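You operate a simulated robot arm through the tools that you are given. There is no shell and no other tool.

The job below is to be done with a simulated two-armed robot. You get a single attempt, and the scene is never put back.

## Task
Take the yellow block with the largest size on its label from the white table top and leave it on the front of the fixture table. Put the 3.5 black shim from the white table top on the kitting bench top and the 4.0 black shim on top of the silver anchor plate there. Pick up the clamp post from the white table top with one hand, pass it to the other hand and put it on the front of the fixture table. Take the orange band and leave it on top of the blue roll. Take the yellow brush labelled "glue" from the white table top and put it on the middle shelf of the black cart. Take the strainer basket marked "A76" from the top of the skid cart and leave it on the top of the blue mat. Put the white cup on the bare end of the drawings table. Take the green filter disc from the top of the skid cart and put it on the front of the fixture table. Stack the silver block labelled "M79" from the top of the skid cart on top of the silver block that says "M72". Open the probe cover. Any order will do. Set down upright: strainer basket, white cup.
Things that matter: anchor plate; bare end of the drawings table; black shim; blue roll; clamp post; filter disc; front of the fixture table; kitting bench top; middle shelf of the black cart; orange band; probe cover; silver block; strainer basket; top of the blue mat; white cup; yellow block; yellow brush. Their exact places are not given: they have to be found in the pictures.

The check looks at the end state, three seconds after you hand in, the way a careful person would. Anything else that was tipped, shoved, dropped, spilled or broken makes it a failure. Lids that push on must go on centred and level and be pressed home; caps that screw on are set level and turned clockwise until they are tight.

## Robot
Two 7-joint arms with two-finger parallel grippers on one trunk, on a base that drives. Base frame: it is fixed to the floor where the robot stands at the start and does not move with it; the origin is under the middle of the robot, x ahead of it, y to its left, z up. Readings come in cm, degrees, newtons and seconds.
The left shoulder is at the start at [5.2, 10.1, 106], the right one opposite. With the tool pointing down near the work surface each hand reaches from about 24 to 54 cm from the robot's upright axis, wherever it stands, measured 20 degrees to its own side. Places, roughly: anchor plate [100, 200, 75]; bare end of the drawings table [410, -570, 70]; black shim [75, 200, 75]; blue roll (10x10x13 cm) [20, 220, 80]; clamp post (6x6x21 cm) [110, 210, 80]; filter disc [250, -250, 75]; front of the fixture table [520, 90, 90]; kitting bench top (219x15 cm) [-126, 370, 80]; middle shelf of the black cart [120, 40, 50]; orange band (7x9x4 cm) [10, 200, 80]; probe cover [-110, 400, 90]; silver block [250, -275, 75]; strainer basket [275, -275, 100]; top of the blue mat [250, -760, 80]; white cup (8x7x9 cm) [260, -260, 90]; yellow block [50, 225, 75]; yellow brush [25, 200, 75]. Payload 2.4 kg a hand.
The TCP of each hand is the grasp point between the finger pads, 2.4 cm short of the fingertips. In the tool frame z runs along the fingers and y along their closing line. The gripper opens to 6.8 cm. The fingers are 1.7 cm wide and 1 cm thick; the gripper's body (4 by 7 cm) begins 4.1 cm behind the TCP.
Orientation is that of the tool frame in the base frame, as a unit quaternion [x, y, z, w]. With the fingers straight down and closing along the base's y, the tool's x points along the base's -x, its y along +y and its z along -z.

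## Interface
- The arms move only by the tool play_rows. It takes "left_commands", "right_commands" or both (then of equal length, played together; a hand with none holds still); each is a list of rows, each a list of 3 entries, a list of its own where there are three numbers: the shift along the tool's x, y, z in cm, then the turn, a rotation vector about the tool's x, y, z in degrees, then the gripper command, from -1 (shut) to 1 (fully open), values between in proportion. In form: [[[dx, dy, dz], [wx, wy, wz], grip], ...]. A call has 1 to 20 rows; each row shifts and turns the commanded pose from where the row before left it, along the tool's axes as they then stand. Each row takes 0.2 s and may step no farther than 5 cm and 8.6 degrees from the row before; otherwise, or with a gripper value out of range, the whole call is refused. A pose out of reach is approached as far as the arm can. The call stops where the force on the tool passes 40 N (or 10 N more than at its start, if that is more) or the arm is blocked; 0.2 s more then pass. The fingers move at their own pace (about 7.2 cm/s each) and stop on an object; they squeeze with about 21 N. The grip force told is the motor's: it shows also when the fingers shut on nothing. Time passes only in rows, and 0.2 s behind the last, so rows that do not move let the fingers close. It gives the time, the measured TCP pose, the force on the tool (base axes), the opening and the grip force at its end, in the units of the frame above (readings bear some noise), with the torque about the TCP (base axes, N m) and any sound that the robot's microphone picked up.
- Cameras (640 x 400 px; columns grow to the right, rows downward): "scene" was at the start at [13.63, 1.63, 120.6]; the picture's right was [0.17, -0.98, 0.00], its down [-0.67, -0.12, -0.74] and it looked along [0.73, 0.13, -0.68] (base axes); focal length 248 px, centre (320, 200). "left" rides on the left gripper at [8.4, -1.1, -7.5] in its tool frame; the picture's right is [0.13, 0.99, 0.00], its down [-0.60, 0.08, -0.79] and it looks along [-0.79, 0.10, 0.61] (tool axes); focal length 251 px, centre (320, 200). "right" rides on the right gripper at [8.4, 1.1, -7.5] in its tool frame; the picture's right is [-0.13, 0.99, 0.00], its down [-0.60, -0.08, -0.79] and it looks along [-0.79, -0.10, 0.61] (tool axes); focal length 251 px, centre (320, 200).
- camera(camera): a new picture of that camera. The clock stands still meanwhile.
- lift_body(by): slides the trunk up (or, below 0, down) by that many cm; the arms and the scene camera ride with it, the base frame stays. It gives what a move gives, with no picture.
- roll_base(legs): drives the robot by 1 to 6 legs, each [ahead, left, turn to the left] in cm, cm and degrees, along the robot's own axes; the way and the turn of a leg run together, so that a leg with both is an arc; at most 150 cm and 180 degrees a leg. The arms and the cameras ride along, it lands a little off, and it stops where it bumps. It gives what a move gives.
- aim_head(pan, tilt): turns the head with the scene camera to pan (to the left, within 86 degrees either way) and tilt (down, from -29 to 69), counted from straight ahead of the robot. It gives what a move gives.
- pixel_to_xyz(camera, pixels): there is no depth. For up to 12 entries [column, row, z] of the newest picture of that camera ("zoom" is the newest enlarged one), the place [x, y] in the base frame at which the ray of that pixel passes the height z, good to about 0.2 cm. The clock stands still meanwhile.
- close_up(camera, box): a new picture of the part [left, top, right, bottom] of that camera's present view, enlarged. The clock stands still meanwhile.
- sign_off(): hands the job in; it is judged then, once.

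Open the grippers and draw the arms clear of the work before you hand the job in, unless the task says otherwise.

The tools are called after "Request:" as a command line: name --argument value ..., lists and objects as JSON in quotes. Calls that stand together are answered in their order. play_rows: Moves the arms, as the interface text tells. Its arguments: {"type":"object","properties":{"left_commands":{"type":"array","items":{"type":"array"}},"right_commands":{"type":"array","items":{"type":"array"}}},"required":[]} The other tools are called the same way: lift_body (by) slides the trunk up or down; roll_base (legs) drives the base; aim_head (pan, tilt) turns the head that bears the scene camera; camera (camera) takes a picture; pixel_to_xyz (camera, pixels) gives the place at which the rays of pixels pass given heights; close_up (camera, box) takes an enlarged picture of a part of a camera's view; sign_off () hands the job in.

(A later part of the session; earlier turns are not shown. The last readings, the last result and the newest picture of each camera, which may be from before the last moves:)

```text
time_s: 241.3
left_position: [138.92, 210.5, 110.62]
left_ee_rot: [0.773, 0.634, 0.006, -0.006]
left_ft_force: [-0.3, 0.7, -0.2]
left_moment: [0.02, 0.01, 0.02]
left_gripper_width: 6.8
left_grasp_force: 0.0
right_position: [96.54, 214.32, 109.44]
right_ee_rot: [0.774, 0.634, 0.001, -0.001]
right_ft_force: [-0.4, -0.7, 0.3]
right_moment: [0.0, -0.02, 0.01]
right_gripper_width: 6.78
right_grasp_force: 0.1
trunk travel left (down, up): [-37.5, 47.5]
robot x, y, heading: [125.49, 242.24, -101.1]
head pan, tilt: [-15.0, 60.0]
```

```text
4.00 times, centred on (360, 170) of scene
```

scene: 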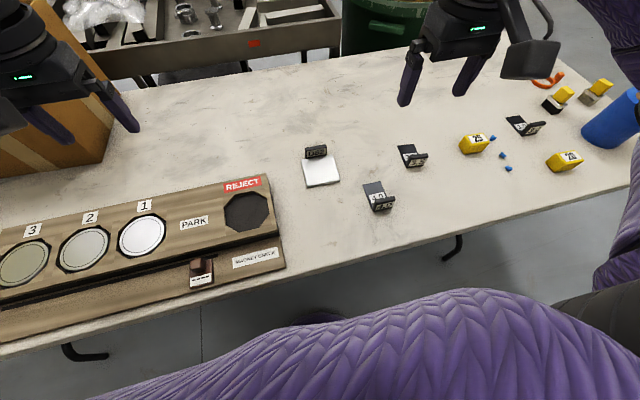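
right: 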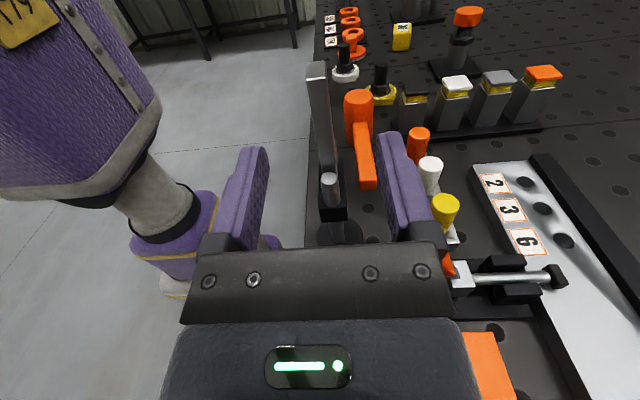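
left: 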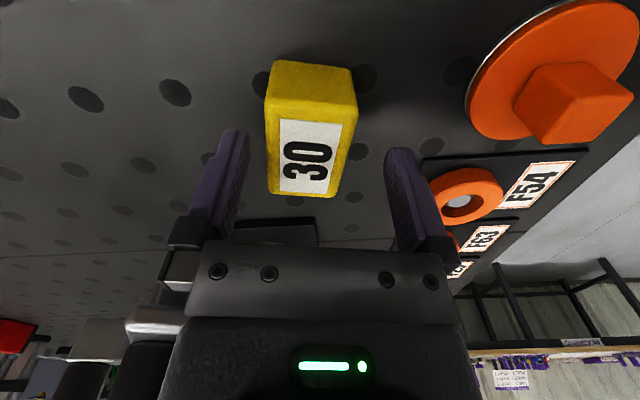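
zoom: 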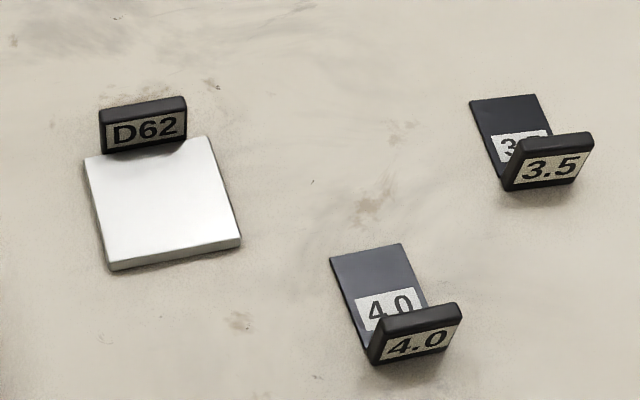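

Request:
pixel_to_xyz --camera "zoom" --pixels '[[370, 340, 78], [460, 317, 78], [382, 317, 78], [456, 304, 78], [370, 362, 73.5], [331, 257, 73.9], [403, 243, 73.9], [108, 261, 75], [240, 236, 75], [211, 137, 75], [86, 158, 75], [110, 270, 73.5]]'

```text
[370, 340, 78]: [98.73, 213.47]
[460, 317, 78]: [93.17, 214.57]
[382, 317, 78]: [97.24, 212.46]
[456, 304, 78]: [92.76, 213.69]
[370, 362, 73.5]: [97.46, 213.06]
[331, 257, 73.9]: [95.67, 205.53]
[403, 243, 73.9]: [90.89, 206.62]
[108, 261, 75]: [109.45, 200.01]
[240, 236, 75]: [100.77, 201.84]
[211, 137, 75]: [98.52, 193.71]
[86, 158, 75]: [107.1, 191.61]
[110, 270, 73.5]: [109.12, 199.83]
```

The shim's tab is centred at (95.2,213.5). I put the right hand over it (already square to it) and descend to z≈84.

Request:
play_rows --right_commands '[[[-1.04, -1.17, 0], [0, 0, 0], 1], [[0, 0, 4.2], [0, 0, 0], 1], [[0, 0, 4.2], [0, 0, 0], 1], [[0, 0, 4.2], [0, 0, 0], 1], [[0, 0, 4.2], [0, 0, 0], 1], [[0, 0, 4.2], [0, 0, 0], 1], [[0, 0, 4.2], [0, 0, 0], 1], [[0, 0, 0], [0, 0, 0], 1]]'

Request:
camera --camera "right"

```text
time_s: 243.2
left_position: [138.82, 210.4, 110.59]
left_ee_rot: [0.773, 0.634, 0.005, -0.006]
left_ft_force: [0.2, -0.4, 0.0]
left_moment: [0.02, 0.0, 0.02]
left_gripper_width: 6.79
left_grasp_force: 0.2
right_position: [95.26, 213.71, 84.13]
right_ee_rot: [0.773, 0.634, 0.001, 0.0]
right_ft_force: [0.1, 0.6, 0.1]
right_moment: [0.0, -0.01, 0.03]
right_gripper_width: 6.8
right_grasp_force: 0.0
trunk travel left (down, up): [-37.5, 47.5]
robot x, y, heading: [125.6, 242.25, -101.0]
head pan, tilt: [-15.0, 60.0]
```

```text
taken
```

right: 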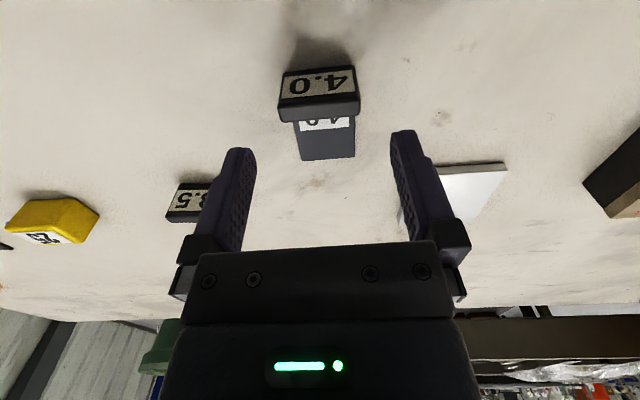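

The tab is centred at column 320. I descend to z≈76.6 and close the right gripper.

Request:
play_rows --right_commands '[[[-0.3, 0, 2.5], [0, 0, 0], 1], [[0, 0, 2.5], [0, 0, 0], 1], [[0, 0, 1.5], [0, 0, 0], 1], [[0, 0, 1.0], [0, 0, 0], 1], [[0, 0, 0], [0, 0, 0], 1], [[0, 0, 0], [0, 0, 0], -1], [[0, 0, 0], [0, 0, 0], -1], [[0, 0, 0], [0, 0, 0], -1], [[0, 0, 0], [0, 0, 0], -1]]'

Request:
camera --camera "right"

```text
time_s: 245.2
left_position: [138.83, 210.49, 110.58]
left_ee_rot: [0.773, 0.634, 0.005, -0.005]
left_ft_force: [-1.0, 0.3, -0.8]
left_moment: [0.04, 0.03, -0.01]
left_gripper_width: 6.78
left_grasp_force: 0.1
right_position: [95.31, 213.13, 76.76]
right_ee_rot: [0.773, 0.634, 0.001, -0.001]
right_ft_force: [0.0, 0.2, 0.7]
right_moment: [0.0, 0.0, 0.0]
right_gripper_width: 4.98
right_grasp_force: 20.8
trunk travel left (down, up): [-37.5, 47.5]
robot x, y, heading: [125.13, 242.21, -101.3]
head pan, tilt: [-15.0, 60.0]
```

```text
taken
```

right: 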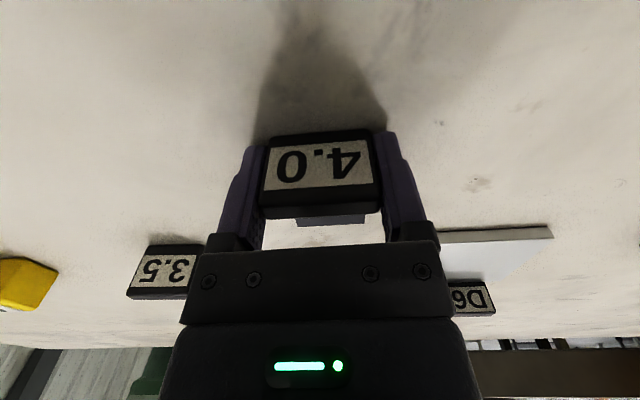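

The shim is held (4.98 cm). I lift it 5 cm and carry it over the anchor plate.

Request:
play_rows --right_commands '[[[0, 0, -1.5], [0, 0, 0], -1], [[0, 0, -3.5], [0, 0, 0], -1], [[-2.6, 3.0, 0], [0, 0, 0], -1], [[-2.6, 3.0, 0], [0, 0, 0], -1], [[-2.65, 3.0, 0], [0, 0, 0], -1], [[-2.65, 3.03, 0], [0, 0, 0], -1], [[0, 0, 0], [0, 0, 0], -1]]'

Request:
camera --camera "right"

Request:
close_up --camera "scene" --box '[240, 100, 440, 225]'

```text
time_s: 246.8
left_position: [138.82, 210.43, 110.48]
left_ee_rot: [0.774, 0.634, 0.005, -0.005]
left_ft_force: [-0.8, 0.3, -0.5]
left_moment: [-0.03, -0.01, -0.02]
left_gripper_width: 6.8
left_grasp_force: 0.0
right_position: [105.03, 200.52, 81.63]
right_ee_rot: [0.773, 0.634, 0.001, 0.0]
right_ft_force: [-0.2, 0.1, -0.8]
right_moment: [-0.01, -0.01, -0.01]
right_gripper_width: 4.99
right_grasp_force: 21.2
trunk travel left (down, up): [-37.5, 47.5]
robot x, y, heading: [125.48, 242.56, -101.0]
head pan, tilt: [-15.0, 60.0]
```

```text
taken
```

right: 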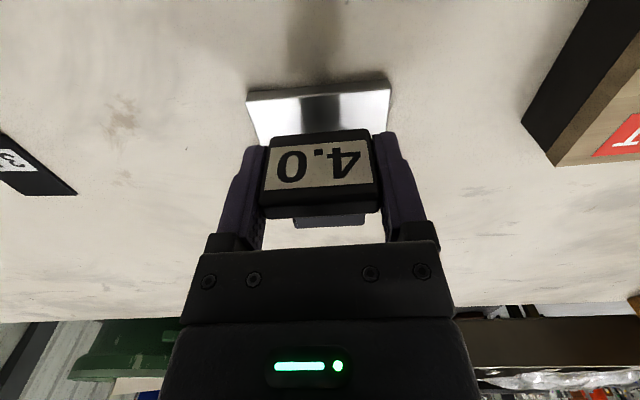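

```text
3.20 times, centred on (340, 162) of scene
```

zoom: 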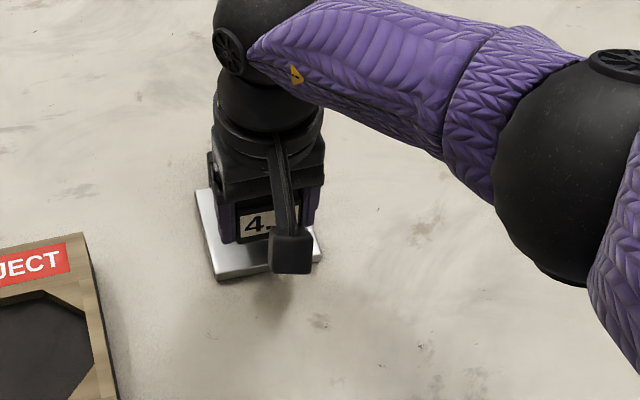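

The shim is centred above the plate laterally. I lower it toward the plate top, slowly near contact.

Request:
play_rows --right_commands '[[[0, 0, 1.2], [0, 0, 0], -1], [[0, 0, 1.0], [0, 0, 0], -1], [[0, 0, 0.3], [0, 0, 0], -1], [[0, 0, 0.2], [0, 0, 0], -1], [[0, 0, 0.2], [0, 0, 0], -1], [[0, 0, 0], [0, 0, 0], -1]]'

Request:
camera --camera "right"

```text
time_s: 248.2
left_position: [138.87, 210.41, 110.53]
left_ee_rot: [0.773, 0.634, 0.005, -0.006]
left_ft_force: [-0.1, 0.2, -0.5]
left_moment: [-0.01, 0.04, 0.0]
left_gripper_width: 6.81
left_grasp_force: 0.0
right_position: [104.99, 200.59, 78.77]
right_ee_rot: [0.773, 0.634, 0.001, -0.001]
right_ft_force: [0.0, -0.4, -1.0]
right_moment: [0.01, 0.0, 0.01]
right_gripper_width: 4.97
right_grasp_force: 21.0
trunk travel left (down, up): [-37.5, 47.5]
robot x, y, heading: [125.01, 242.18, -100.9]
head pan, tilt: [-15.0, 60.0]
```

```text
taken
```

right: 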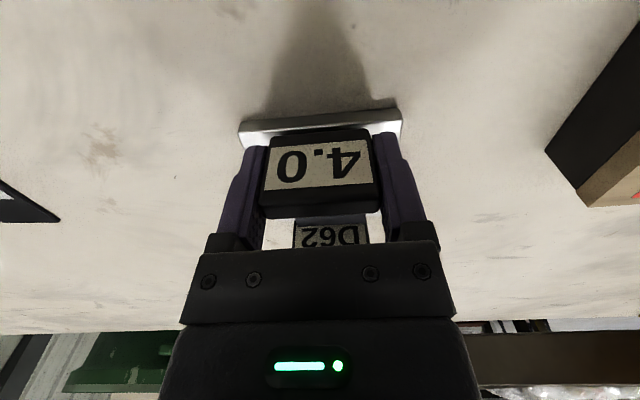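

No contact yet at 78.8. I continue down in 0.15 cm steps.

Request:
play_rows --right_commands '[[[0, 0, 0.15], [0, 0, 0], -1], [[0, 0, 0.15], [0, 0, 0], -1], [[0, 0, 0.15], [0, 0, 0], -1], [[0, 0, 0.15], [0, 0, 0], -1], [[0, 0, 0], [0, 0, 0], -1]]'

```text
time_s: 249.3
left_position: [138.7, 210.51, 110.55]
left_ee_rot: [0.774, 0.633, 0.005, -0.007]
left_ft_force: [-0.8, -0.3, -1.0]
left_moment: [-0.04, 0.0, 0.01]
left_gripper_width: 6.79
left_grasp_force: 0.1
right_position: [105.01, 200.73, 78.15]
right_ee_rot: [0.773, 0.634, 0.001, -0.002]
right_ft_force: [-0.4, 0.5, -1.9]
right_moment: [0.0, 0.0, 0.0]
right_gripper_width: 4.99
right_grasp_force: 20.6
trunk travel left (down, up): [-37.5, 47.5]
robot x, y, heading: [125.24, 242.54, -100.8]
head pan, tilt: [-15.0, 60.0]
```

Request:
play_rows --right_commands '[[[0, 0, 0.15], [0, 0, 0], -1], [[0, 0, 0.15], [0, 0, 0], -1], [[0, 0, 0.15], [0, 0, 0], -1], [[0, 0, 0], [0, 0, 0], -1]]'

```text
time_s: 250.3
left_position: [138.89, 210.42, 110.57]
left_ee_rot: [0.773, 0.634, 0.005, -0.006]
left_ft_force: [0.5, -0.4, 0.1]
left_moment: [0.01, -0.02, -0.02]
left_gripper_width: 6.79
left_grasp_force: 0.0
right_position: [104.9, 200.82, 78.08]
right_ee_rot: [0.773, 0.634, 0.001, 0.0]
right_ft_force: [0.3, -0.7, -1.0]
right_moment: [0.0, 0.02, -0.03]
right_gripper_width: 5.01
right_grasp_force: 20.9
right hand out of reach, approached as far as the arm can: row 3
trunk travel left (down, up): [-37.5, 47.5]
robot x, y, heading: [125.47, 242.55, -101.0]
head pan, tilt: [-15.0, 60.0]
```

The arm is at its reach limit with the shoulder this high. I raise the hand 5 cm, lower the trunk 5 cm, and then continue downward.

Request:
play_rows --right_commands '[[[0, 0, -2.5], [0, 0, 0], -1], [[0, 0, -3], [0, 0, 0], -1], [[0, 0, 0], [0, 0, 0], -1]]'

Request:
lift_body --by -5

Request:
camera --camera "right"

```text
time_s: 251.2
left_position: [139.02, 210.47, 110.59]
left_ee_rot: [0.773, 0.634, 0.005, -0.005]
left_ft_force: [0.5, -0.6, 0.8]
left_moment: [-0.03, 0.02, 0.01]
left_gripper_width: 6.8
left_grasp_force: 0.0
right_position: [105.04, 198.91, 82.76]
right_ee_rot: [0.773, 0.634, 0.001, 0.0]
right_ft_force: [0.3, -0.3, -1.3]
right_moment: [0.01, 0.02, -0.01]
right_gripper_width: 4.96
right_grasp_force: 21.3
right hand out of reach, approached as far as the arm can: row 1, 2
trunk travel left (down, up): [-37.5, 47.5]
robot x, y, heading: [125.2, 242.28, -101.1]
head pan, tilt: [-15.0, 60.0]
```

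```text
time_s: 251.9
left_position: [138.84, 210.66, 105.74]
left_ee_rot: [0.774, 0.633, 0.006, -0.007]
left_ft_force: [-0.2, 0.2, 0.8]
left_moment: [-0.01, 0.01, 0.0]
left_gripper_width: 6.8
left_grasp_force: 0.1
right_position: [105.05, 198.93, 77.56]
right_ee_rot: [0.774, 0.634, 0.006, -0.005]
right_ft_force: [0.9, 5.1, 15.6]
right_moment: [-0.01, -0.09, 0.0]
right_gripper_width: 4.98
right_grasp_force: 21.2
trunk travel left (down, up): [-32.8, 52.2]
robot x, y, heading: [125.54, 242.08, -100.9]
head pan, tilt: [-15.0, 60.0]
stopped: the force on the tool passed its limit at 58 N (the readings are from after the stop); the commanded pose is now the measured one
```

```text
taken
```

right: 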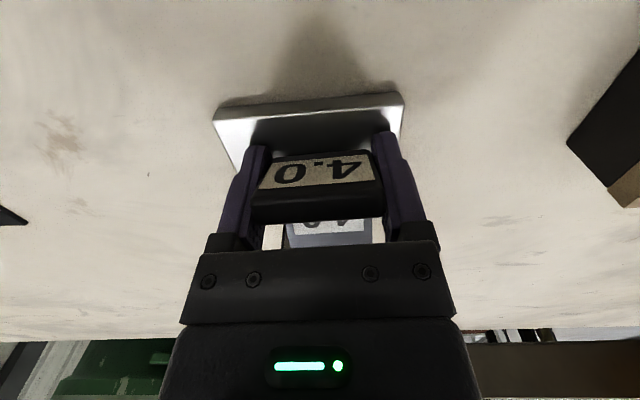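

The arm drifted forward at its limit and the shim touched down off-place and tipped in the grip. I raise it gently and look.

Request:
play_rows --right_commands '[[[0, 0, -1], [0, 0, 0], -1], [[0, 0, -1], [0, 0, 0], -1], [[0, 0, -1], [0, 0, 0], -1], [[0, 0, -1], [0, 0, 0], -1], [[0, 0, 0], [0, 0, 0], -1]]'

Request:
camera --camera "right"

Request:
close_up --camera "scene" --box '[240, 90, 480, 240]'

```text
time_s: 253.1
left_position: [138.83, 210.32, 105.66]
left_ee_rot: [0.774, 0.633, 0.007, -0.007]
left_ft_force: [-0.7, 0.0, -0.5]
left_moment: [0.0, 0.0, -0.01]
left_gripper_width: 6.81
left_grasp_force: 0.1
right_position: [104.84, 197.48, 81.04]
right_ee_rot: [0.773, 0.635, 0.007, -0.006]
right_ft_force: [0.0, -0.9, -1.1]
right_moment: [0.02, 0.03, 0.02]
right_gripper_width: 4.97
right_grasp_force: 21.1
right hand out of reach, approached as far as the arm can: row 1, 2, 3
trunk travel left (down, up): [-32.8, 52.2]
robot x, y, heading: [125.73, 242.19, -101.0]
head pan, tilt: [-15.0, 60.0]
```

```text
taken
```

right: 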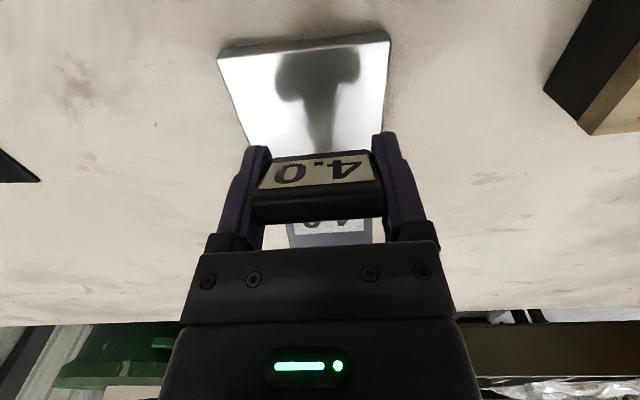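

```text
2.67 times, centred on (360, 165) of scene
```

zoom: 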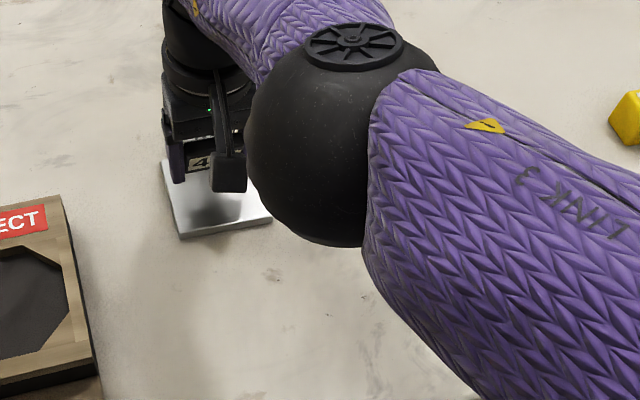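

The right elbow has drifted inward and low. I raise the hand, draw it back toward the robot, and check the arm's posture.

Request:
play_rows --right_commands '[[[0.5, -0.5, -1.5], [0, 0, 0], -1], [[1, -1, -2], [0, 0, 0], -1], [[1.5, -1.5, -2], [0, 0, 0], -1], [[1.5, -1.5, -2], [0, 0, 0], -1], [[1.5, -1.5, -2], [0, 0, 0], -1], [[1.5, -1.5, -2], [0, 0, 0], -1], [[0, 0, 0], [0, 0, 0], -1]]'

Request:
camera --camera "scene"

```text
time_s: 254.7
left_position: [138.82, 210.42, 105.73]
left_ee_rot: [0.774, 0.633, 0.006, -0.007]
left_ft_force: [-0.1, -0.4, 0.4]
left_moment: [-0.03, -0.01, -0.01]
left_gripper_width: 6.79
left_grasp_force: 0.1
right_position: [104.29, 195.94, 88.5]
right_ee_rot: [0.775, 0.631, 0.005, -0.008]
right_ft_force: [-0.5, -1.0, -1.7]
right_moment: [0.01, 0.0, 0.0]
right_gripper_width: 4.99
right_grasp_force: 21.2
right hand out of reach, approached as far as the arm can: row 1, 2, 3, 4, 5, 6
trunk travel left (down, up): [-32.8, 52.2]
robot x, y, heading: [124.91, 242.21, -101.1]
head pan, tilt: [-15.0, 60.0]
```

```text
taken
```

scene: 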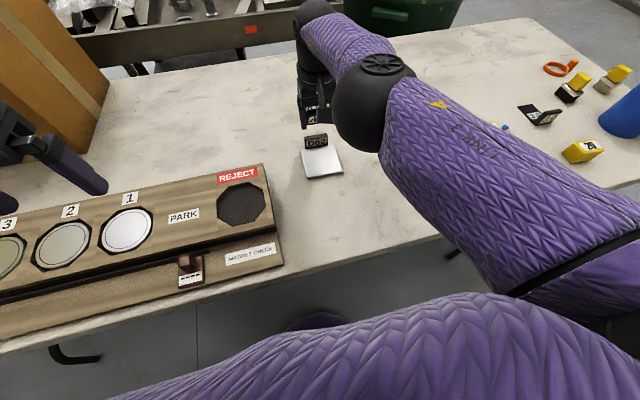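

The right arm hit a joint limit in this drifted posture (commanded and measured poses differ by 13 cm). I bring the command back to where the hand actually is and then try rising straight.

Request:
play_rows --right_commands '[[[-2.65, 1.84, 1.15], [0, 0, 0], -1], [[-2.65, 1.84, 1.15], [0, 0, 0], -1], [[-2.65, 1.84, 1.15], [0, 0, 0], -1], [[-2.65, 1.84, 1.15], [0, 0, 0], -1], [[0, 0, 0], [0, 0, 0], -1], [[0, 0, -2], [0, 0, 0], -1], [[0, 0, -2], [0, 0, 0], -1], [[0, 0, -2], [0, 0, 0], -1], [[0, 0, 0], [0, 0, 0], -1]]'

Request:
camera --camera "scene"

```text
time_s: 256.7
left_position: [138.73, 210.38, 105.63]
left_ee_rot: [0.774, 0.633, 0.006, -0.008]
left_ft_force: [-0.1, 0.5, -0.1]
left_moment: [0.01, -0.04, -0.02]
left_gripper_width: 6.8
left_grasp_force: 0.0
right_position: [108.12, 195.37, 92.87]
right_ee_rot: [0.774, 0.634, 0.006, -0.006]
right_ft_force: [0.0, -0.1, -2.1]
right_moment: [0.02, -0.01, 0.01]
right_gripper_width: 5.01
right_grasp_force: 21.1
right hand out of reach, approached as far as the arm can: row 1, 2, 3, 4, 8
trunk travel left (down, up): [-32.8, 52.2]
robot x, y, heading: [125.54, 242.5, -101.1]
head pan, tilt: [-15.0, 60.0]
```

```text
taken
```

scene: 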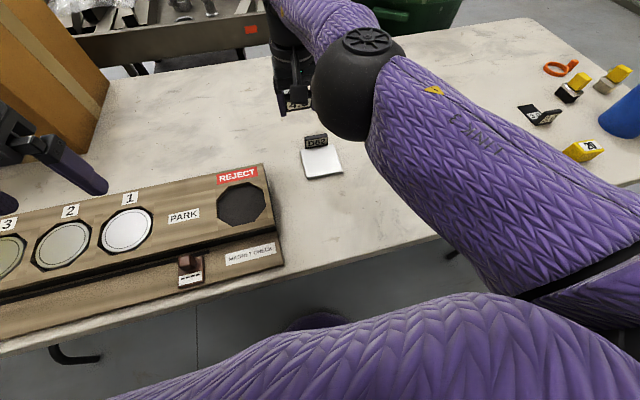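

The wrist looks bent to its limit with the elbow hanging low in front. I tilt the tool forward 35° to relieve the wrist and see whether the arm is free again.

Request:
play_rows --right_commands '[[[0, 0, 0], [0, -7, 0], -1], [[0, 0, 0], [0, -7, 0], -1], [[0, 0, 0], [0, -7, 0], -1], [[0, 0, 0], [0, -7, 0], -1], [[0, 0, 0], [0, -7, 0], -1], [[0, 0, 0], [0, 0, 0], -1]]'

Request:
camera --camera "scene"

```text
time_s: 258.1
left_position: [138.82, 210.35, 105.69]
left_ee_rot: [0.774, 0.634, 0.006, -0.007]
left_ft_force: [-0.7, -0.1, 0.2]
left_moment: [0.03, 0.02, -0.02]
left_gripper_width: 6.78
left_grasp_force: 0.0
right_position: [106.04, 186.66, 94.74]
right_ee_rot: [0.746, 0.612, -0.203, 0.166]
right_ft_force: [0.7, 0.6, -0.5]
right_moment: [0.01, 0.0, -0.01]
right_gripper_width: 4.94
right_grasp_force: 21.2
right hand out of reach, approached as far as the arm can: row 1, 2, 3, 4, 5
trunk travel left (down, up): [-32.8, 52.2]
robot x, y, heading: [125.38, 242.71, -101.2]
head pan, tilt: [-15.0, 60.0]
```

```text
taken
```

scene: 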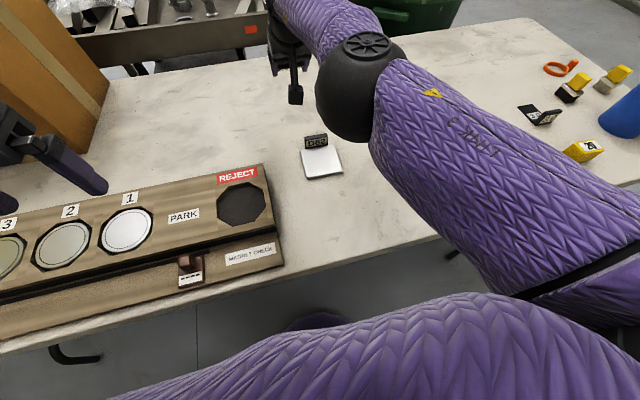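

The wrist centre stays put, so some joint is at its stop. I look closely at the right arm's posture.

Request:
aim_head --pan -25 --tilt 35

Request:
camera --camera "scene"

Request:
camera --camera "left"

```text
time_s: 259.0
left_position: [138.8, 210.51, 105.74]
left_ee_rot: [0.774, 0.634, 0.007, -0.008]
left_ft_force: [0.3, -0.5, -1.1]
left_moment: [0.01, -0.04, -0.03]
left_gripper_width: 6.77
left_grasp_force: 0.1
right_position: [106.09, 186.94, 94.96]
right_ee_rot: [0.747, 0.612, -0.201, 0.165]
right_ft_force: [0.2, -0.7, -2.1]
right_moment: [0.05, 0.01, -0.02]
right_gripper_width: 4.99
right_grasp_force: 21.6
trunk travel left (down, up): [-32.8, 52.2]
robot x, y, heading: [125.29, 242.41, -101.2]
head pan, tilt: [-25.0, 35.0]
```

```text
taken
```

scene: 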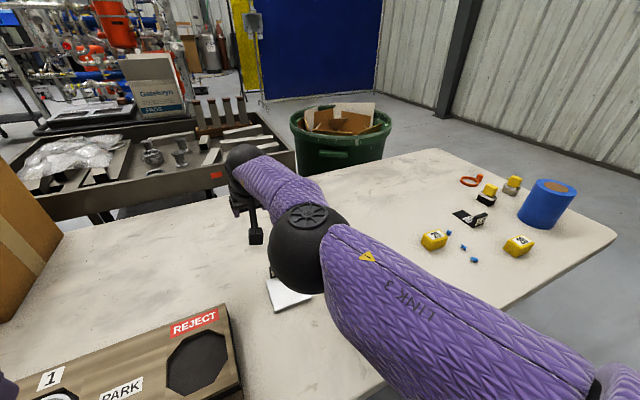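

```text
taken
```

left: 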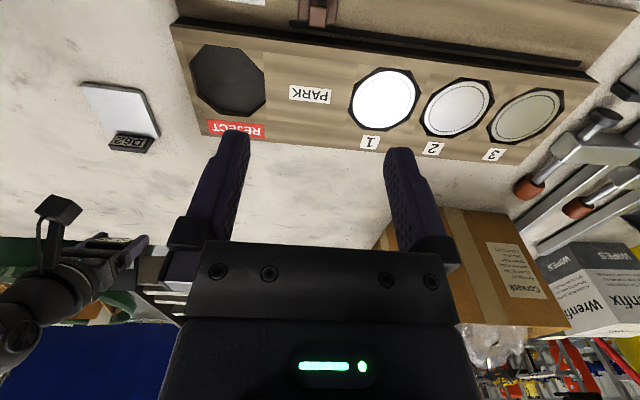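

The arm is stretched straight, and the solver is locked at that singular pose. I try sideways motion to the right, which should make the elbow bend.

Request:
play_rows --right_commands '[[[0, -3, 0], [0, 0, 0], -1], [[0, -3, 0], [0, 0, 0], -1], [[0, -3, 0], [0, 0, 0], -1], [[0, -3, 0], [0, 0, 0], -1], [[0, 0, 0], [0, 0, 0], -1]]'

Request:
camera --camera "scene"

```text
time_s: 260.2
left_position: [138.85, 210.43, 105.66]
left_ee_rot: [0.774, 0.633, 0.007, -0.006]
left_ft_force: [-0.2, -0.5, -0.3]
left_moment: [0.03, 0.05, 0.01]
left_gripper_width: 6.78
left_grasp_force: 0.1
right_position: [95.41, 188.4, 95.02]
right_ee_rot: [0.747, 0.612, -0.202, 0.165]
right_ft_force: [0.2, 0.5, -0.6]
right_moment: [0.0, 0.02, 0.01]
right_gripper_width: 5.0
right_grasp_force: 21.0
right hand out of reach, approached as far as the arm can: row 1, 2, 3
trunk travel left (down, up): [-32.8, 52.2]
robot x, y, heading: [125.53, 242.34, -101.3]
head pan, tilt: [-25.0, 35.0]
```

```text
taken
```

scene: 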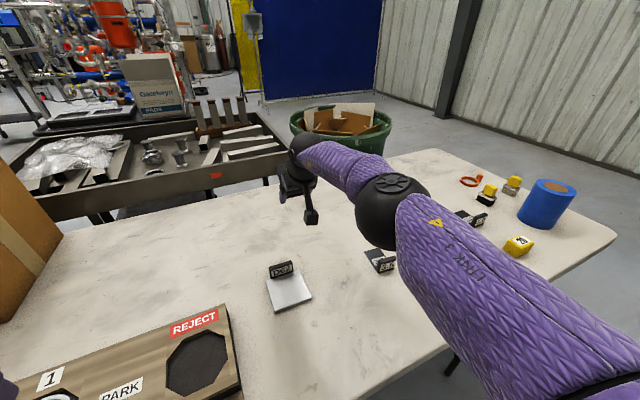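

The last sideways row was reachable again. I test a small retraction toward the robot.

Request:
play_rows --right_commands '[[[0.86, -1.5, -0.5], [0, 0, 0], -1], [[0.86, -1.5, -0.5], [0, 0, 0], -1], [[1.3, -1.5, -0.75], [0, 0, 0], -1], [[1.3, -1.5, -0.75], [0, 0, 0], -1], [[0, 0, 0], [0, 0, 0], -1]]'

```text
time_s: 261.4
left_position: [138.83, 210.37, 105.74]
left_ee_rot: [0.775, 0.632, 0.007, -0.008]
left_ft_force: [0.4, 0.0, 0.3]
left_moment: [0.02, 0.0, 0.01]
left_gripper_width: 6.78
left_grasp_force: 0.1
right_position: [90.27, 194.4, 94.87]
right_ee_rot: [0.746, 0.612, -0.202, 0.166]
right_ft_force: [-0.1, -0.1, -1.0]
right_moment: [-0.02, -0.01, 0.0]
right_gripper_width: 5.0
right_grasp_force: 20.9
trunk travel left (down, up): [-32.8, 52.2]
robot x, y, heading: [125.62, 242.17, -101.3]
head pan, tilt: [-25.0, 35.0]
```

It is free again and followed. I retract the hand to about (97,212) and bring the tool back upright.

Request:
play_rows --right_commands '[[[3.2, 0.5, -1.88], [0, 0, 0], -1], [[3.2, 0.5, -1.88], [0, 0, 0], -1], [[3.2, 0.5, -1.88], [0, 0, 0], -1], [[3.2, 0.5, -1.88], [0, 0, 0], -1], [[3.2, 0.5, -1.88], [0, 0, 0], -1], [[0, 0, 0], [0, 7.6, 0], -1], [[0, 0, 0], [0, 7.6, 0], -1], [[0, 0, 0], [0, 7.6, 0], -1], [[0, 0, 0], [0, 7.6, 0], -1], [[0, 0, 0], [0, 0, 0], -1]]'

Request:
aim_head --pan -15 --tilt 60

Request:
camera --camera "scene"

Request:
camera --camera "right"

```text
time_s: 263.6
left_position: [138.75, 210.39, 105.69]
left_ee_rot: [0.774, 0.633, 0.007, -0.007]
left_ft_force: [-0.7, -0.1, 0.2]
left_moment: [0.02, -0.01, 0.0]
left_gripper_width: 6.78
left_grasp_force: 0.1
right_position: [96.6, 212.16, 95.01]
right_ee_rot: [0.774, 0.634, 0.001, 0.0]
right_ft_force: [0.1, -1.1, -0.9]
right_moment: [0.02, -0.02, 0.02]
right_gripper_width: 4.96
right_grasp_force: 21.4
trunk travel left (down, up): [-32.8, 52.2]
robot x, y, heading: [125.46, 242.04, -101.2]
head pan, tilt: [-25.0, 35.0]
```

```text
time_s: 264.5
left_position: [138.76, 210.43, 105.65]
left_ee_rot: [0.774, 0.633, 0.007, -0.007]
left_ft_force: [0.3, 0.2, -0.4]
left_moment: [0.04, -0.01, 0.0]
left_gripper_width: 6.79
left_grasp_force: 0.1
right_position: [96.64, 212.11, 94.91]
right_ee_rot: [0.773, 0.634, 0.0, -0.001]
right_ft_force: [-0.6, 1.2, -0.5]
right_moment: [-0.01, 0.03, 0.01]
right_gripper_width: 5.02
right_grasp_force: 21.7
trunk travel left (down, up): [-32.8, 52.2]
robot x, y, heading: [125.52, 242.63, -101.4]
head pan, tilt: [-15.0, 60.0]
```

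```text
taken
```

scene: 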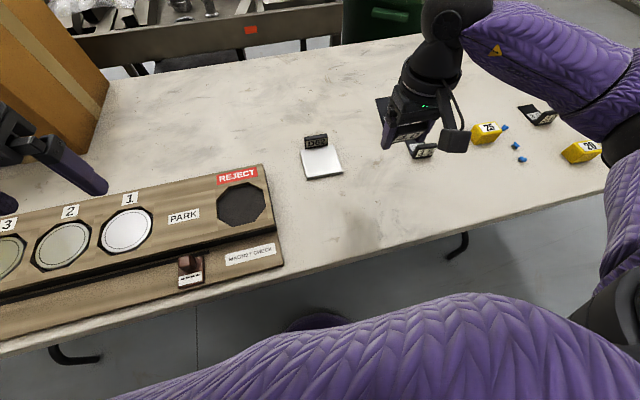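

```text
taken
```

right: 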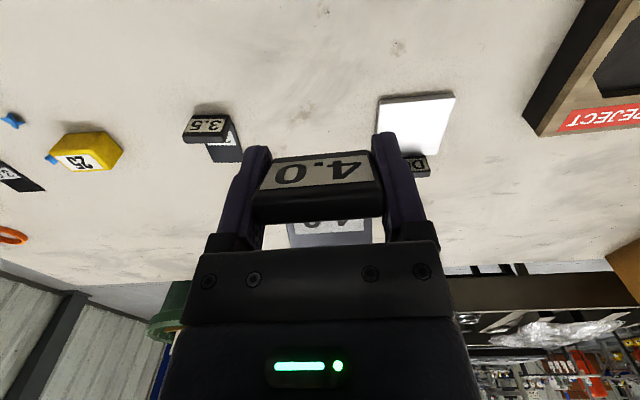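

Posture is normal again. I set the shim down on the bare table here to re-seat it flat before trying again.

Request:
play_rows --right_commands '[[[0, 0, 4], [0, 0, 0], -1], [[0, 0, 4], [0, 0, 0], -1], [[0, 0, 4], [0, 0, 0], -1], [[0, 0, 2.5], [0, 0, 0], -1], [[0, 0, 1], [0, 0, 0], -1], [[0, 0, 0.4], [0, 0, 0], -1], [[0, 0, 0.3], [0, 0, 0], -1], [[0, 0, 0.3], [0, 0, 0], -1], [[0, 0, 0.3], [0, 0, 0], -1], [[0, 0, 0.3], [0, 0, 0], -1], [[0, 0, 0], [0, 0, 0], -1]]'

Request:
camera --camera "right"

```text
time_s: 266.9
left_position: [138.8, 210.34, 105.75]
left_ee_rot: [0.774, 0.633, 0.006, -0.007]
left_ft_force: [-0.9, -1.0, -0.7]
left_moment: [0.01, 0.03, 0.0]
left_gripper_width: 6.79
left_grasp_force: 0.0
right_position: [96.56, 212.11, 77.89]
right_ee_rot: [0.774, 0.634, 0.001, -0.001]
right_ft_force: [-0.2, 0.4, -1.3]
right_moment: [0.0, 0.0, -0.01]
right_gripper_width: 5.0
right_grasp_force: 20.8
trunk travel left (down, up): [-32.8, 52.2]
robot x, y, heading: [125.4, 242.54, -101.3]
head pan, tilt: [-15.0, 60.0]
```

```text
taken
```

right: 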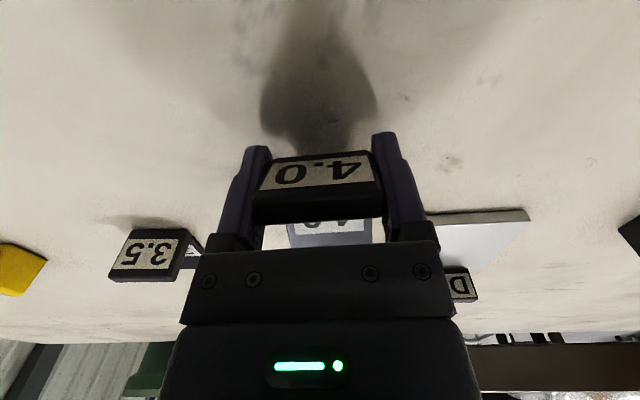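

I continue down in small steps until the tab's lower edge touches and swings the shim flat.

Request:
play_rows --right_commands '[[[0, 0, 0.25], [0, 0, 0], -1], [[0, 0, 0.25], [0, 0, 0], -1], [[0, 0, 0.25], [0, 0, 0], -1], [[0, 0, 0.2], [0, 0, 0], -1], [[0, 0, 0.2], [0, 0, 0], -1], [[0, 0, 0], [0, 0, 0], -1]]'

Request:
camera --camera "right"

```text
time_s: 268.3
left_position: [138.81, 210.5, 105.7]
left_ee_rot: [0.774, 0.633, 0.006, -0.007]
left_ft_force: [-0.3, 0.8, 0.3]
left_moment: [-0.02, 0.01, 0.02]
left_gripper_width: 6.81
left_grasp_force: 0.1
right_position: [96.67, 212.17, 76.74]
right_ee_rot: [0.773, 0.634, 0.0, -0.001]
right_ft_force: [-0.6, 0.1, -0.9]
right_moment: [0.03, 0.0, 0.02]
right_gripper_width: 4.98
right_grasp_force: 21.0
trunk travel left (down, up): [-32.8, 52.2]
robot x, y, heading: [125.82, 242.71, -101.3]
head pan, tilt: [-15.0, 60.0]
```

```text
taken
```

right: 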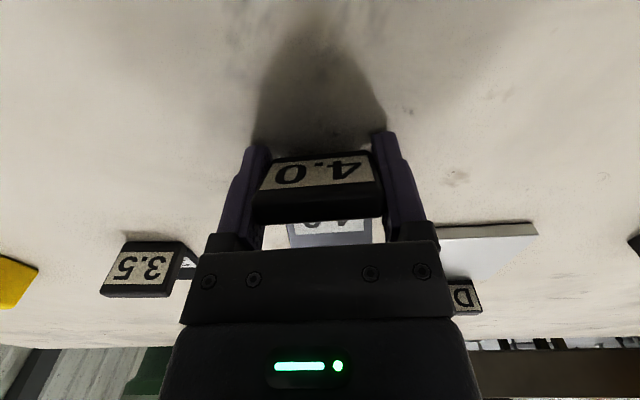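

Still not touching at 76.7; fingertips have about 0.8 cm left. I lower 0.5 cm more in small steps and then open.

Request:
play_rows --right_commands '[[[0, 0, 0.15], [0, 0, 0], -1], [[0, 0, 0.15], [0, 0, 0], -1], [[0, 0, 0.15], [0, 0, 0], -1], [[0, 0, 0], [0, 0, 0], -1]]'

Request:
play_rows --right_commands '[[[0, 0, 0], [0, 0, 0], 0.75], [[0, 0, 0], [0, 0, 0], 0.75], [[0, 0, 0], [0, 0, 0], 0.75]]'

Request:
camera --camera "right"

```text
time_s: 269.3
left_position: [138.89, 210.64, 105.81]
left_ee_rot: [0.774, 0.633, 0.007, -0.007]
left_ft_force: [-0.2, 0.7, 0.2]
left_moment: [0.03, 0.01, 0.0]
left_gripper_width: 6.81
left_grasp_force: 0.0
right_position: [96.58, 212.16, 76.44]
right_ee_rot: [0.773, 0.635, -0.001, 0.001]
right_ft_force: [-4.3, 3.2, 26.1]
right_moment: [0.19, -0.41, 0.38]
right_gripper_width: 4.98
right_grasp_force: 20.8
trunk travel left (down, up): [-32.8, 52.2]
robot x, y, heading: [125.27, 242.35, -101.6]
head pan, tilt: [-15.0, 60.0]
```

```text
time_s: 270.1
left_position: [138.75, 210.51, 105.84]
left_ee_rot: [0.774, 0.633, 0.006, -0.006]
left_ft_force: [-0.5, 0.2, 0.0]
left_moment: [0.02, 0.03, 0.02]
left_gripper_width: 6.82
left_grasp_force: 0.1
right_position: [96.45, 212.1, 76.33]
right_ee_rot: [0.774, 0.633, -0.002, 0.001]
right_ft_force: [-5.7, 9.6, 20.8]
right_moment: [0.26, -0.49, 0.42]
right_gripper_width: 5.36
right_grasp_force: 0.0
trunk travel left (down, up): [-32.8, 52.2]
robot x, y, heading: [125.31, 242.12, -101.3]
head pan, tilt: [-15.0, 60.0]
stopped in row 3 (right hand): the force on the tool passed its limit at 41 N (the readings are from after the stop); the commanded pose is now the measured one
```

```text
taken
```

right: 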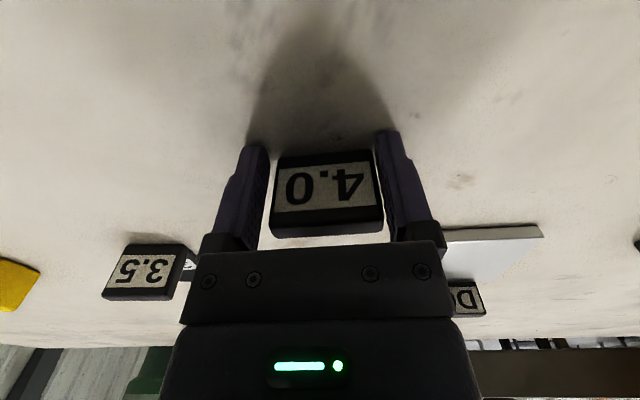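

The shim dropped flat. The fingertips were brushing the table, so I rise 0.5 cm and open fully.

Request:
play_rows --right_commands '[[[0, 0, -0.4], [0, 0, 0], 0.6], [[0, 0, -0.2], [0, 0, 0], 1], [[0, 0, 0], [0, 0, 0], 1], [[0, 0, 0], [0, 0, 0], 1]]'

Request:
camera --camera "right"

```text
time_s: 271.1
left_position: [138.83, 210.41, 105.72]
left_ee_rot: [0.774, 0.633, 0.006, -0.007]
left_ft_force: [0.1, -0.1, 0.0]
left_moment: [0.01, 0.0, -0.02]
left_gripper_width: 6.77
left_grasp_force: 0.1
right_position: [96.51, 212.14, 76.91]
right_ee_rot: [0.774, 0.633, -0.001, 0.0]
right_ft_force: [0.7, -0.7, -0.6]
right_moment: [0.01, 0.0, -0.05]
right_gripper_width: 6.81
right_grasp_force: 0.0
trunk travel left (down, up): [-32.8, 52.2]
robot x, y, heading: [125.53, 242.22, -101.2]
head pan, tilt: [-15.0, 60.0]
```

```text
taken
```

right: 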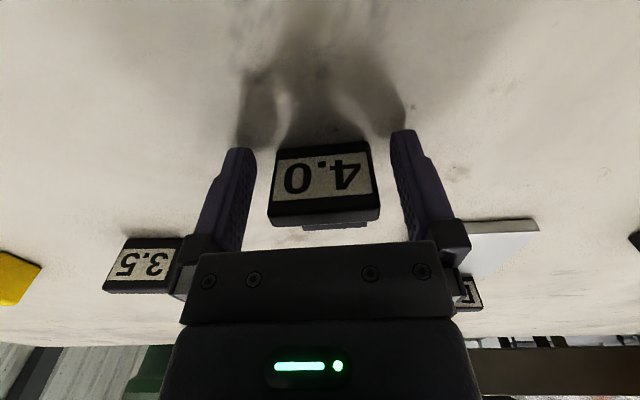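

The shim stands flat and free. I rise 22 cm, drive 4 cm closer for a comfortable reach, and re-measure shim and plate.

Request:
play_rows --right_commands '[[[0, 0, -1], [0, 0, 0], 1], [[0, 0, -3], [0, 0, 0], 1], [[0, 0, -4.5], [0, 0, 0], 1], [[0, 0, -4.5], [0, 0, 0], 1], [[0, 0, -4.5], [0, 0, 0], 1], [[0, 0, -4.5], [0, 0, 0], 1], [[0, -4, 0], [0, 0, 0], 1], [[0, -4, 0], [0, 0, 0], 1]]'

Request:
roll_base --legs '[[4, 0, 0.3]]'

Request:
close_up --camera "scene" --box '[260, 120, 460, 245]'

```text
time_s: 272.9
left_position: [138.84, 210.4, 105.64]
left_ee_rot: [0.774, 0.633, 0.007, -0.007]
left_ft_force: [-0.8, 0.5, 0.8]
left_moment: [0.01, -0.01, 0.0]
left_gripper_width: 6.8
left_grasp_force: 0.0
right_position: [88.63, 213.78, 98.86]
right_ee_rot: [0.773, 0.634, -0.001, 0.001]
right_ft_force: [-0.1, -0.4, 0.1]
right_moment: [0.0, 0.0, 0.01]
right_gripper_width: 6.8
right_grasp_force: 0.0
trunk travel left (down, up): [-32.8, 52.2]
robot x, y, heading: [124.96, 241.9, -101.2]
head pan, tilt: [-15.0, 60.0]
```

```text
time_s: 273.8
left_position: [138.2, 206.49, 105.76]
left_ee_rot: [0.773, 0.634, 0.007, -0.008]
left_ft_force: [0.2, 0.2, 0.1]
left_moment: [0.02, 0.02, 0.01]
left_gripper_width: 6.78
left_grasp_force: 0.0
right_position: [88.12, 209.55, 98.91]
right_ee_rot: [0.773, 0.635, -0.002, 0.0]
right_ft_force: [0.5, 0.1, 0.1]
right_moment: [0.01, 0.01, 0.01]
right_gripper_width: 6.81
right_grasp_force: 0.1
trunk travel left (down, up): [-32.8, 52.2]
robot x, y, heading: [124.88, 238.34, -101.0]
head pan, tilt: [-15.0, 60.0]
```

```text
3.20 times, centred on (360, 182) of scene
```

zoom: 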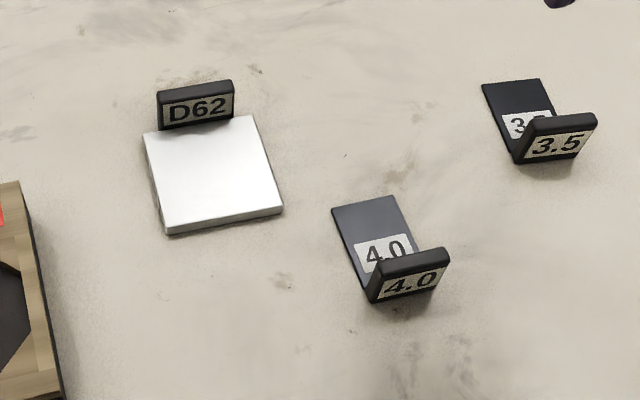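

Request:
pixel_to_xyz --camera "zoom" --pixels '[[163, 228, 75], [284, 210, 75], [252, 115, 75], [144, 134, 75], [376, 262, 78], [449, 249, 78], [369, 303, 73.5], [438, 290, 73.5], [332, 208, 73.9], [394, 196, 73.9], [160, 130, 75], [234, 118, 75]]'

```text
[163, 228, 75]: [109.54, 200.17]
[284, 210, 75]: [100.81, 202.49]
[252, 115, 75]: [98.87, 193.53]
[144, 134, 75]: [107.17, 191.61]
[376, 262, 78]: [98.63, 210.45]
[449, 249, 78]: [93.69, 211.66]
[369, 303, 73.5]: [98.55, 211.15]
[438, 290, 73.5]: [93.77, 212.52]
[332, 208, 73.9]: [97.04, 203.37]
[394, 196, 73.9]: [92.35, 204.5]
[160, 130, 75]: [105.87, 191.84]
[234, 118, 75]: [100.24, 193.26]
```

The plate is where it was; the shim's tab is now centred at (96.2,211.4). I bring the right hand over it and descend around it.

Request:
play_rows --right_commands '[[[1.7, 3.8, 0], [0, 0, 0], 1], [[1.66, 3.8, 0], [0, 0, 0], 1], [[0, 0, 4], [0, 0, 0], 1], [[0, 0, 4], [0, 0, 0], 1], [[0, 0, 4], [0, 0, 0], 1], [[0, 0, 3], [0, 0, 0], 1], [[0, 0, 0], [0, 0, 0], 1]]'

Request:
camera --camera "right"

```text
time_s: 275.4
left_position: [138.34, 206.57, 105.76]
left_ee_rot: [0.773, 0.635, 0.006, -0.007]
left_ft_force: [0.2, 0.2, -0.3]
left_moment: [-0.02, -0.03, -0.01]
left_gripper_width: 6.77
left_grasp_force: 0.0
right_position: [95.99, 211.33, 83.96]
right_ee_rot: [0.773, 0.635, -0.001, 0.0]
right_ft_force: [-0.6, -0.6, -0.5]
right_moment: [0.0, 0.0, 0.0]
right_gripper_width: 6.81
right_grasp_force: 0.0
trunk travel left (down, up): [-32.8, 52.2]
robot x, y, heading: [124.59, 238.38, -100.9]
head pan, tilt: [-15.0, 60.0]
```

```text
taken
```

right: 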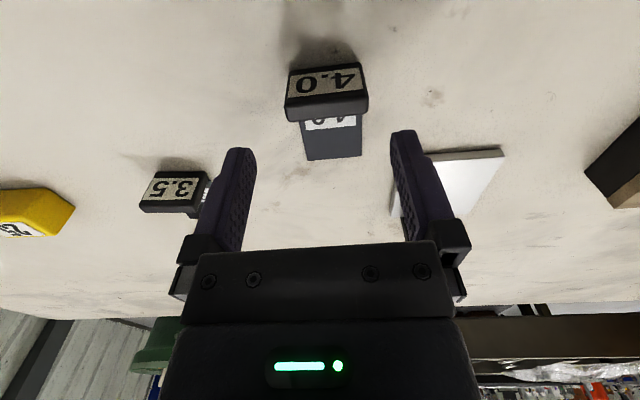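

The tab (column 326) needs a 0.3 cm shift. I adjust, descend to z≈76.8 and close.

Request:
play_rows --right_commands '[[[0, 0.3, 2.5], [0, 0, 0], 1], [[0, 0, 2.5], [0, 0, 0], 1], [[0, 0, 1.3], [0, 0, 0], 1], [[0, 0, 0.8], [0, 0, 0], 1], [[0, 0, 0], [0, 0, 0], 1], [[0, 0, 0], [0, 0, 0], -1], [[0, 0, 0], [0, 0, 0], -1], [[0, 0, 0], [0, 0, 0], -1], [[0, 0, 0], [0, 0, 0], -1]]'

Request:
camera --camera "right"

```text
time_s: 277.4
left_position: [138.14, 206.52, 105.77]
left_ee_rot: [0.773, 0.635, 0.006, -0.007]
left_ft_force: [0.3, 0.3, 0.8]
left_moment: [-0.01, 0.01, -0.01]
left_gripper_width: 6.8
left_grasp_force: 0.1
right_position: [96.36, 211.17, 76.74]
right_ee_rot: [0.773, 0.635, -0.001, 0.0]
right_ft_force: [-0.8, -0.1, -0.4]
right_moment: [0.02, 0.02, -0.01]
right_gripper_width: 4.97
right_grasp_force: 20.7
trunk travel left (down, up): [-32.8, 52.2]
robot x, y, heading: [124.63, 238.46, -101.0]
head pan, tilt: [-15.0, 60.0]
```

```text
taken
```

right: 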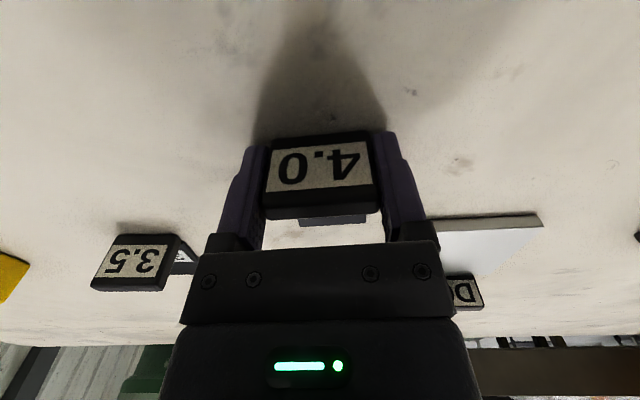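

Held well. I lift 4.5 cm and carry it over the plate with the new, shorter reach.

Request:
play_rows --right_commands '[[[0, 0, -1.5], [0, 0, 0], -1], [[0, 0, -3], [0, 0, 0], -1], [[-2.16, 2.66, 0], [0, 0, 0], -1], [[-2.16, 2.66, 0], [0, 0, 0], -1], [[-2.16, 2.66, 0], [0, 0, 0], -1], [[-2.15, 2.67, 0], [0, 0, 0], -1], [[0, 0, 1.2], [0, 0, 0], -1], [[0, 0, 1.0], [0, 0, 0], -1], [[0, 0, 0], [0, 0, 0], -1]]'

Request:
camera --camera "right"

Request:
close_up --camera "scene" --box '[260, 120, 460, 245]'

```text
time_s: 279.4
left_position: [138.19, 206.49, 105.78]
left_ee_rot: [0.773, 0.635, 0.006, -0.007]
left_ft_force: [0.1, -0.8, 0.2]
left_moment: [-0.01, -0.01, 0.01]
left_gripper_width: 6.78
left_grasp_force: 0.1
right_position: [105.39, 200.72, 79.04]
right_ee_rot: [0.772, 0.635, -0.001, 0.0]
right_ft_force: [-0.8, 0.0, -1.5]
right_moment: [0.03, 0.05, 0.01]
right_gripper_width: 4.97
right_grasp_force: 21.0
trunk travel left (down, up): [-32.8, 52.2]
robot x, y, heading: [124.61, 238.46, -101.2]
head pan, tilt: [-15.0, 60.0]
```

```text
taken
```

right: 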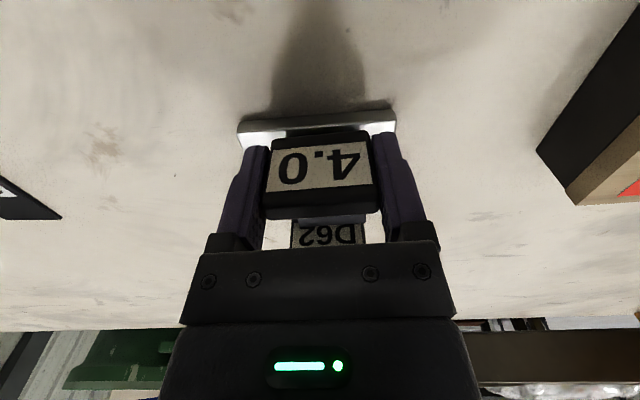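

```text
3.20 times, centred on (360, 182) of scene
```

zoom: 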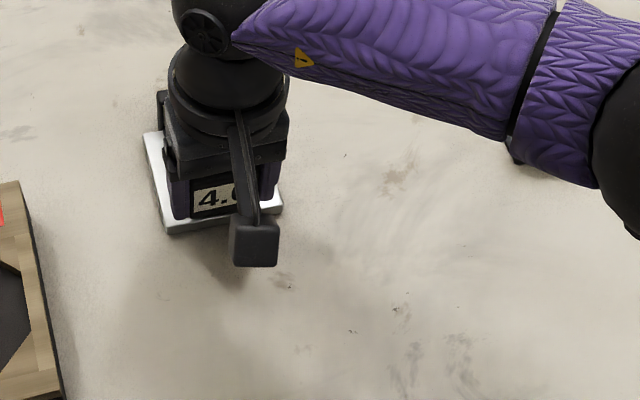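

Aligned over the plate. I lower in 0.15–0.2 cm steps to contact.

Request:
play_rows --right_commands '[[[0, 0, 0.2], [0, 0, 0], -1], [[0, 0, 0.2], [0, 0, 0], -1], [[0, 0, 0.2], [0, 0, 0], -1], [[0, 0, 0], [0, 0, 0], -1]]'

Request:
play_rows --right_commands '[[[0, 0, 0.15], [0, 0, 0], -1], [[0, 0, 0.15], [0, 0, 0], -1], [[0, 0, 0], [0, 0, 0], -1]]'

```text
time_s: 280.4
left_position: [138.17, 206.54, 105.7]
left_ee_rot: [0.772, 0.635, 0.007, -0.007]
left_ft_force: [-0.9, -0.5, -0.1]
left_moment: [-0.04, -0.01, 0.01]
left_gripper_width: 6.79
left_grasp_force: 0.1
right_position: [105.23, 200.72, 78.61]
right_ee_rot: [0.772, 0.635, -0.001, 0.0]
right_ft_force: [0.2, 0.3, -1.1]
right_moment: [0.0, 0.02, 0.0]
right_gripper_width: 4.98
right_grasp_force: 20.9
trunk travel left (down, up): [-32.8, 52.2]
robot x, y, heading: [124.36, 238.43, -101.0]
head pan, tilt: [-15.0, 60.0]
```

```text
time_s: 281.2
left_position: [138.29, 206.47, 105.68]
left_ee_rot: [0.773, 0.634, 0.006, -0.008]
left_ft_force: [0.5, 0.3, 0.1]
left_moment: [0.04, 0.02, 0.0]
left_gripper_width: 6.79
left_grasp_force: 0.1
right_position: [105.26, 200.85, 78.27]
right_ee_rot: [0.773, 0.635, -0.001, 0.0]
right_ft_force: [0.1, 0.0, -0.8]
right_moment: [0.02, -0.02, -0.01]
right_gripper_width: 4.95
right_grasp_force: 20.5
trunk travel left (down, up): [-32.8, 52.2]
robot x, y, heading: [124.61, 238.33, -101.0]
head pan, tilt: [-15.0, 60.0]
```

No contact yet at 78.27; I continue.

Request:
play_rows --right_commands '[[[0, 0, 0.15], [0, 0, 0], -1], [[0, 0, 0.15], [0, 0, 0], -1], [[0, 0, 0], [0, 0, 0], -1]]'

Request:
play_rows --right_commands '[[[0, 0, 0.15], [0, 0, 0], -1], [[0, 0, 0.15], [0, 0, 0], -1], [[0, 0, 0], [0, 0, 0], -1]]'

```text
time_s: 282.0
left_position: [138.17, 206.53, 105.74]
left_ee_rot: [0.772, 0.635, 0.005, -0.007]
left_ft_force: [0.6, -0.1, 0.8]
left_moment: [0.0, -0.03, -0.04]
left_gripper_width: 6.79
left_grasp_force: 0.1
right_position: [105.3, 200.84, 78.05]
right_ee_rot: [0.773, 0.634, -0.001, 0.001]
right_ft_force: [-1.5, -0.3, 7.4]
right_moment: [0.01, 0.04, 0.01]
right_gripper_width: 5.0
right_grasp_force: 21.0
trunk travel left (down, up): [-32.8, 52.2]
robot x, y, heading: [124.7, 238.26, -100.9]
head pan, tilt: [-15.0, 60.0]
```

```text
time_s: 282.8
left_position: [138.21, 206.5, 105.68]
left_ee_rot: [0.773, 0.635, 0.006, -0.007]
left_ft_force: [-0.2, -0.3, -0.3]
left_moment: [0.0, 0.02, -0.02]
left_gripper_width: 6.8
left_grasp_force: 0.1
right_position: [105.22, 200.87, 77.65]
right_ee_rot: [0.772, 0.635, -0.001, -0.001]
right_ft_force: [-0.4, -0.2, 12.7]
right_moment: [-0.12, -0.18, 0.01]
right_gripper_width: 4.97
right_grasp_force: 21.3
trunk travel left (down, up): [-32.8, 52.2]
robot x, y, heading: [124.63, 238.29, -100.8]
head pan, tilt: [-15.0, 60.0]
```

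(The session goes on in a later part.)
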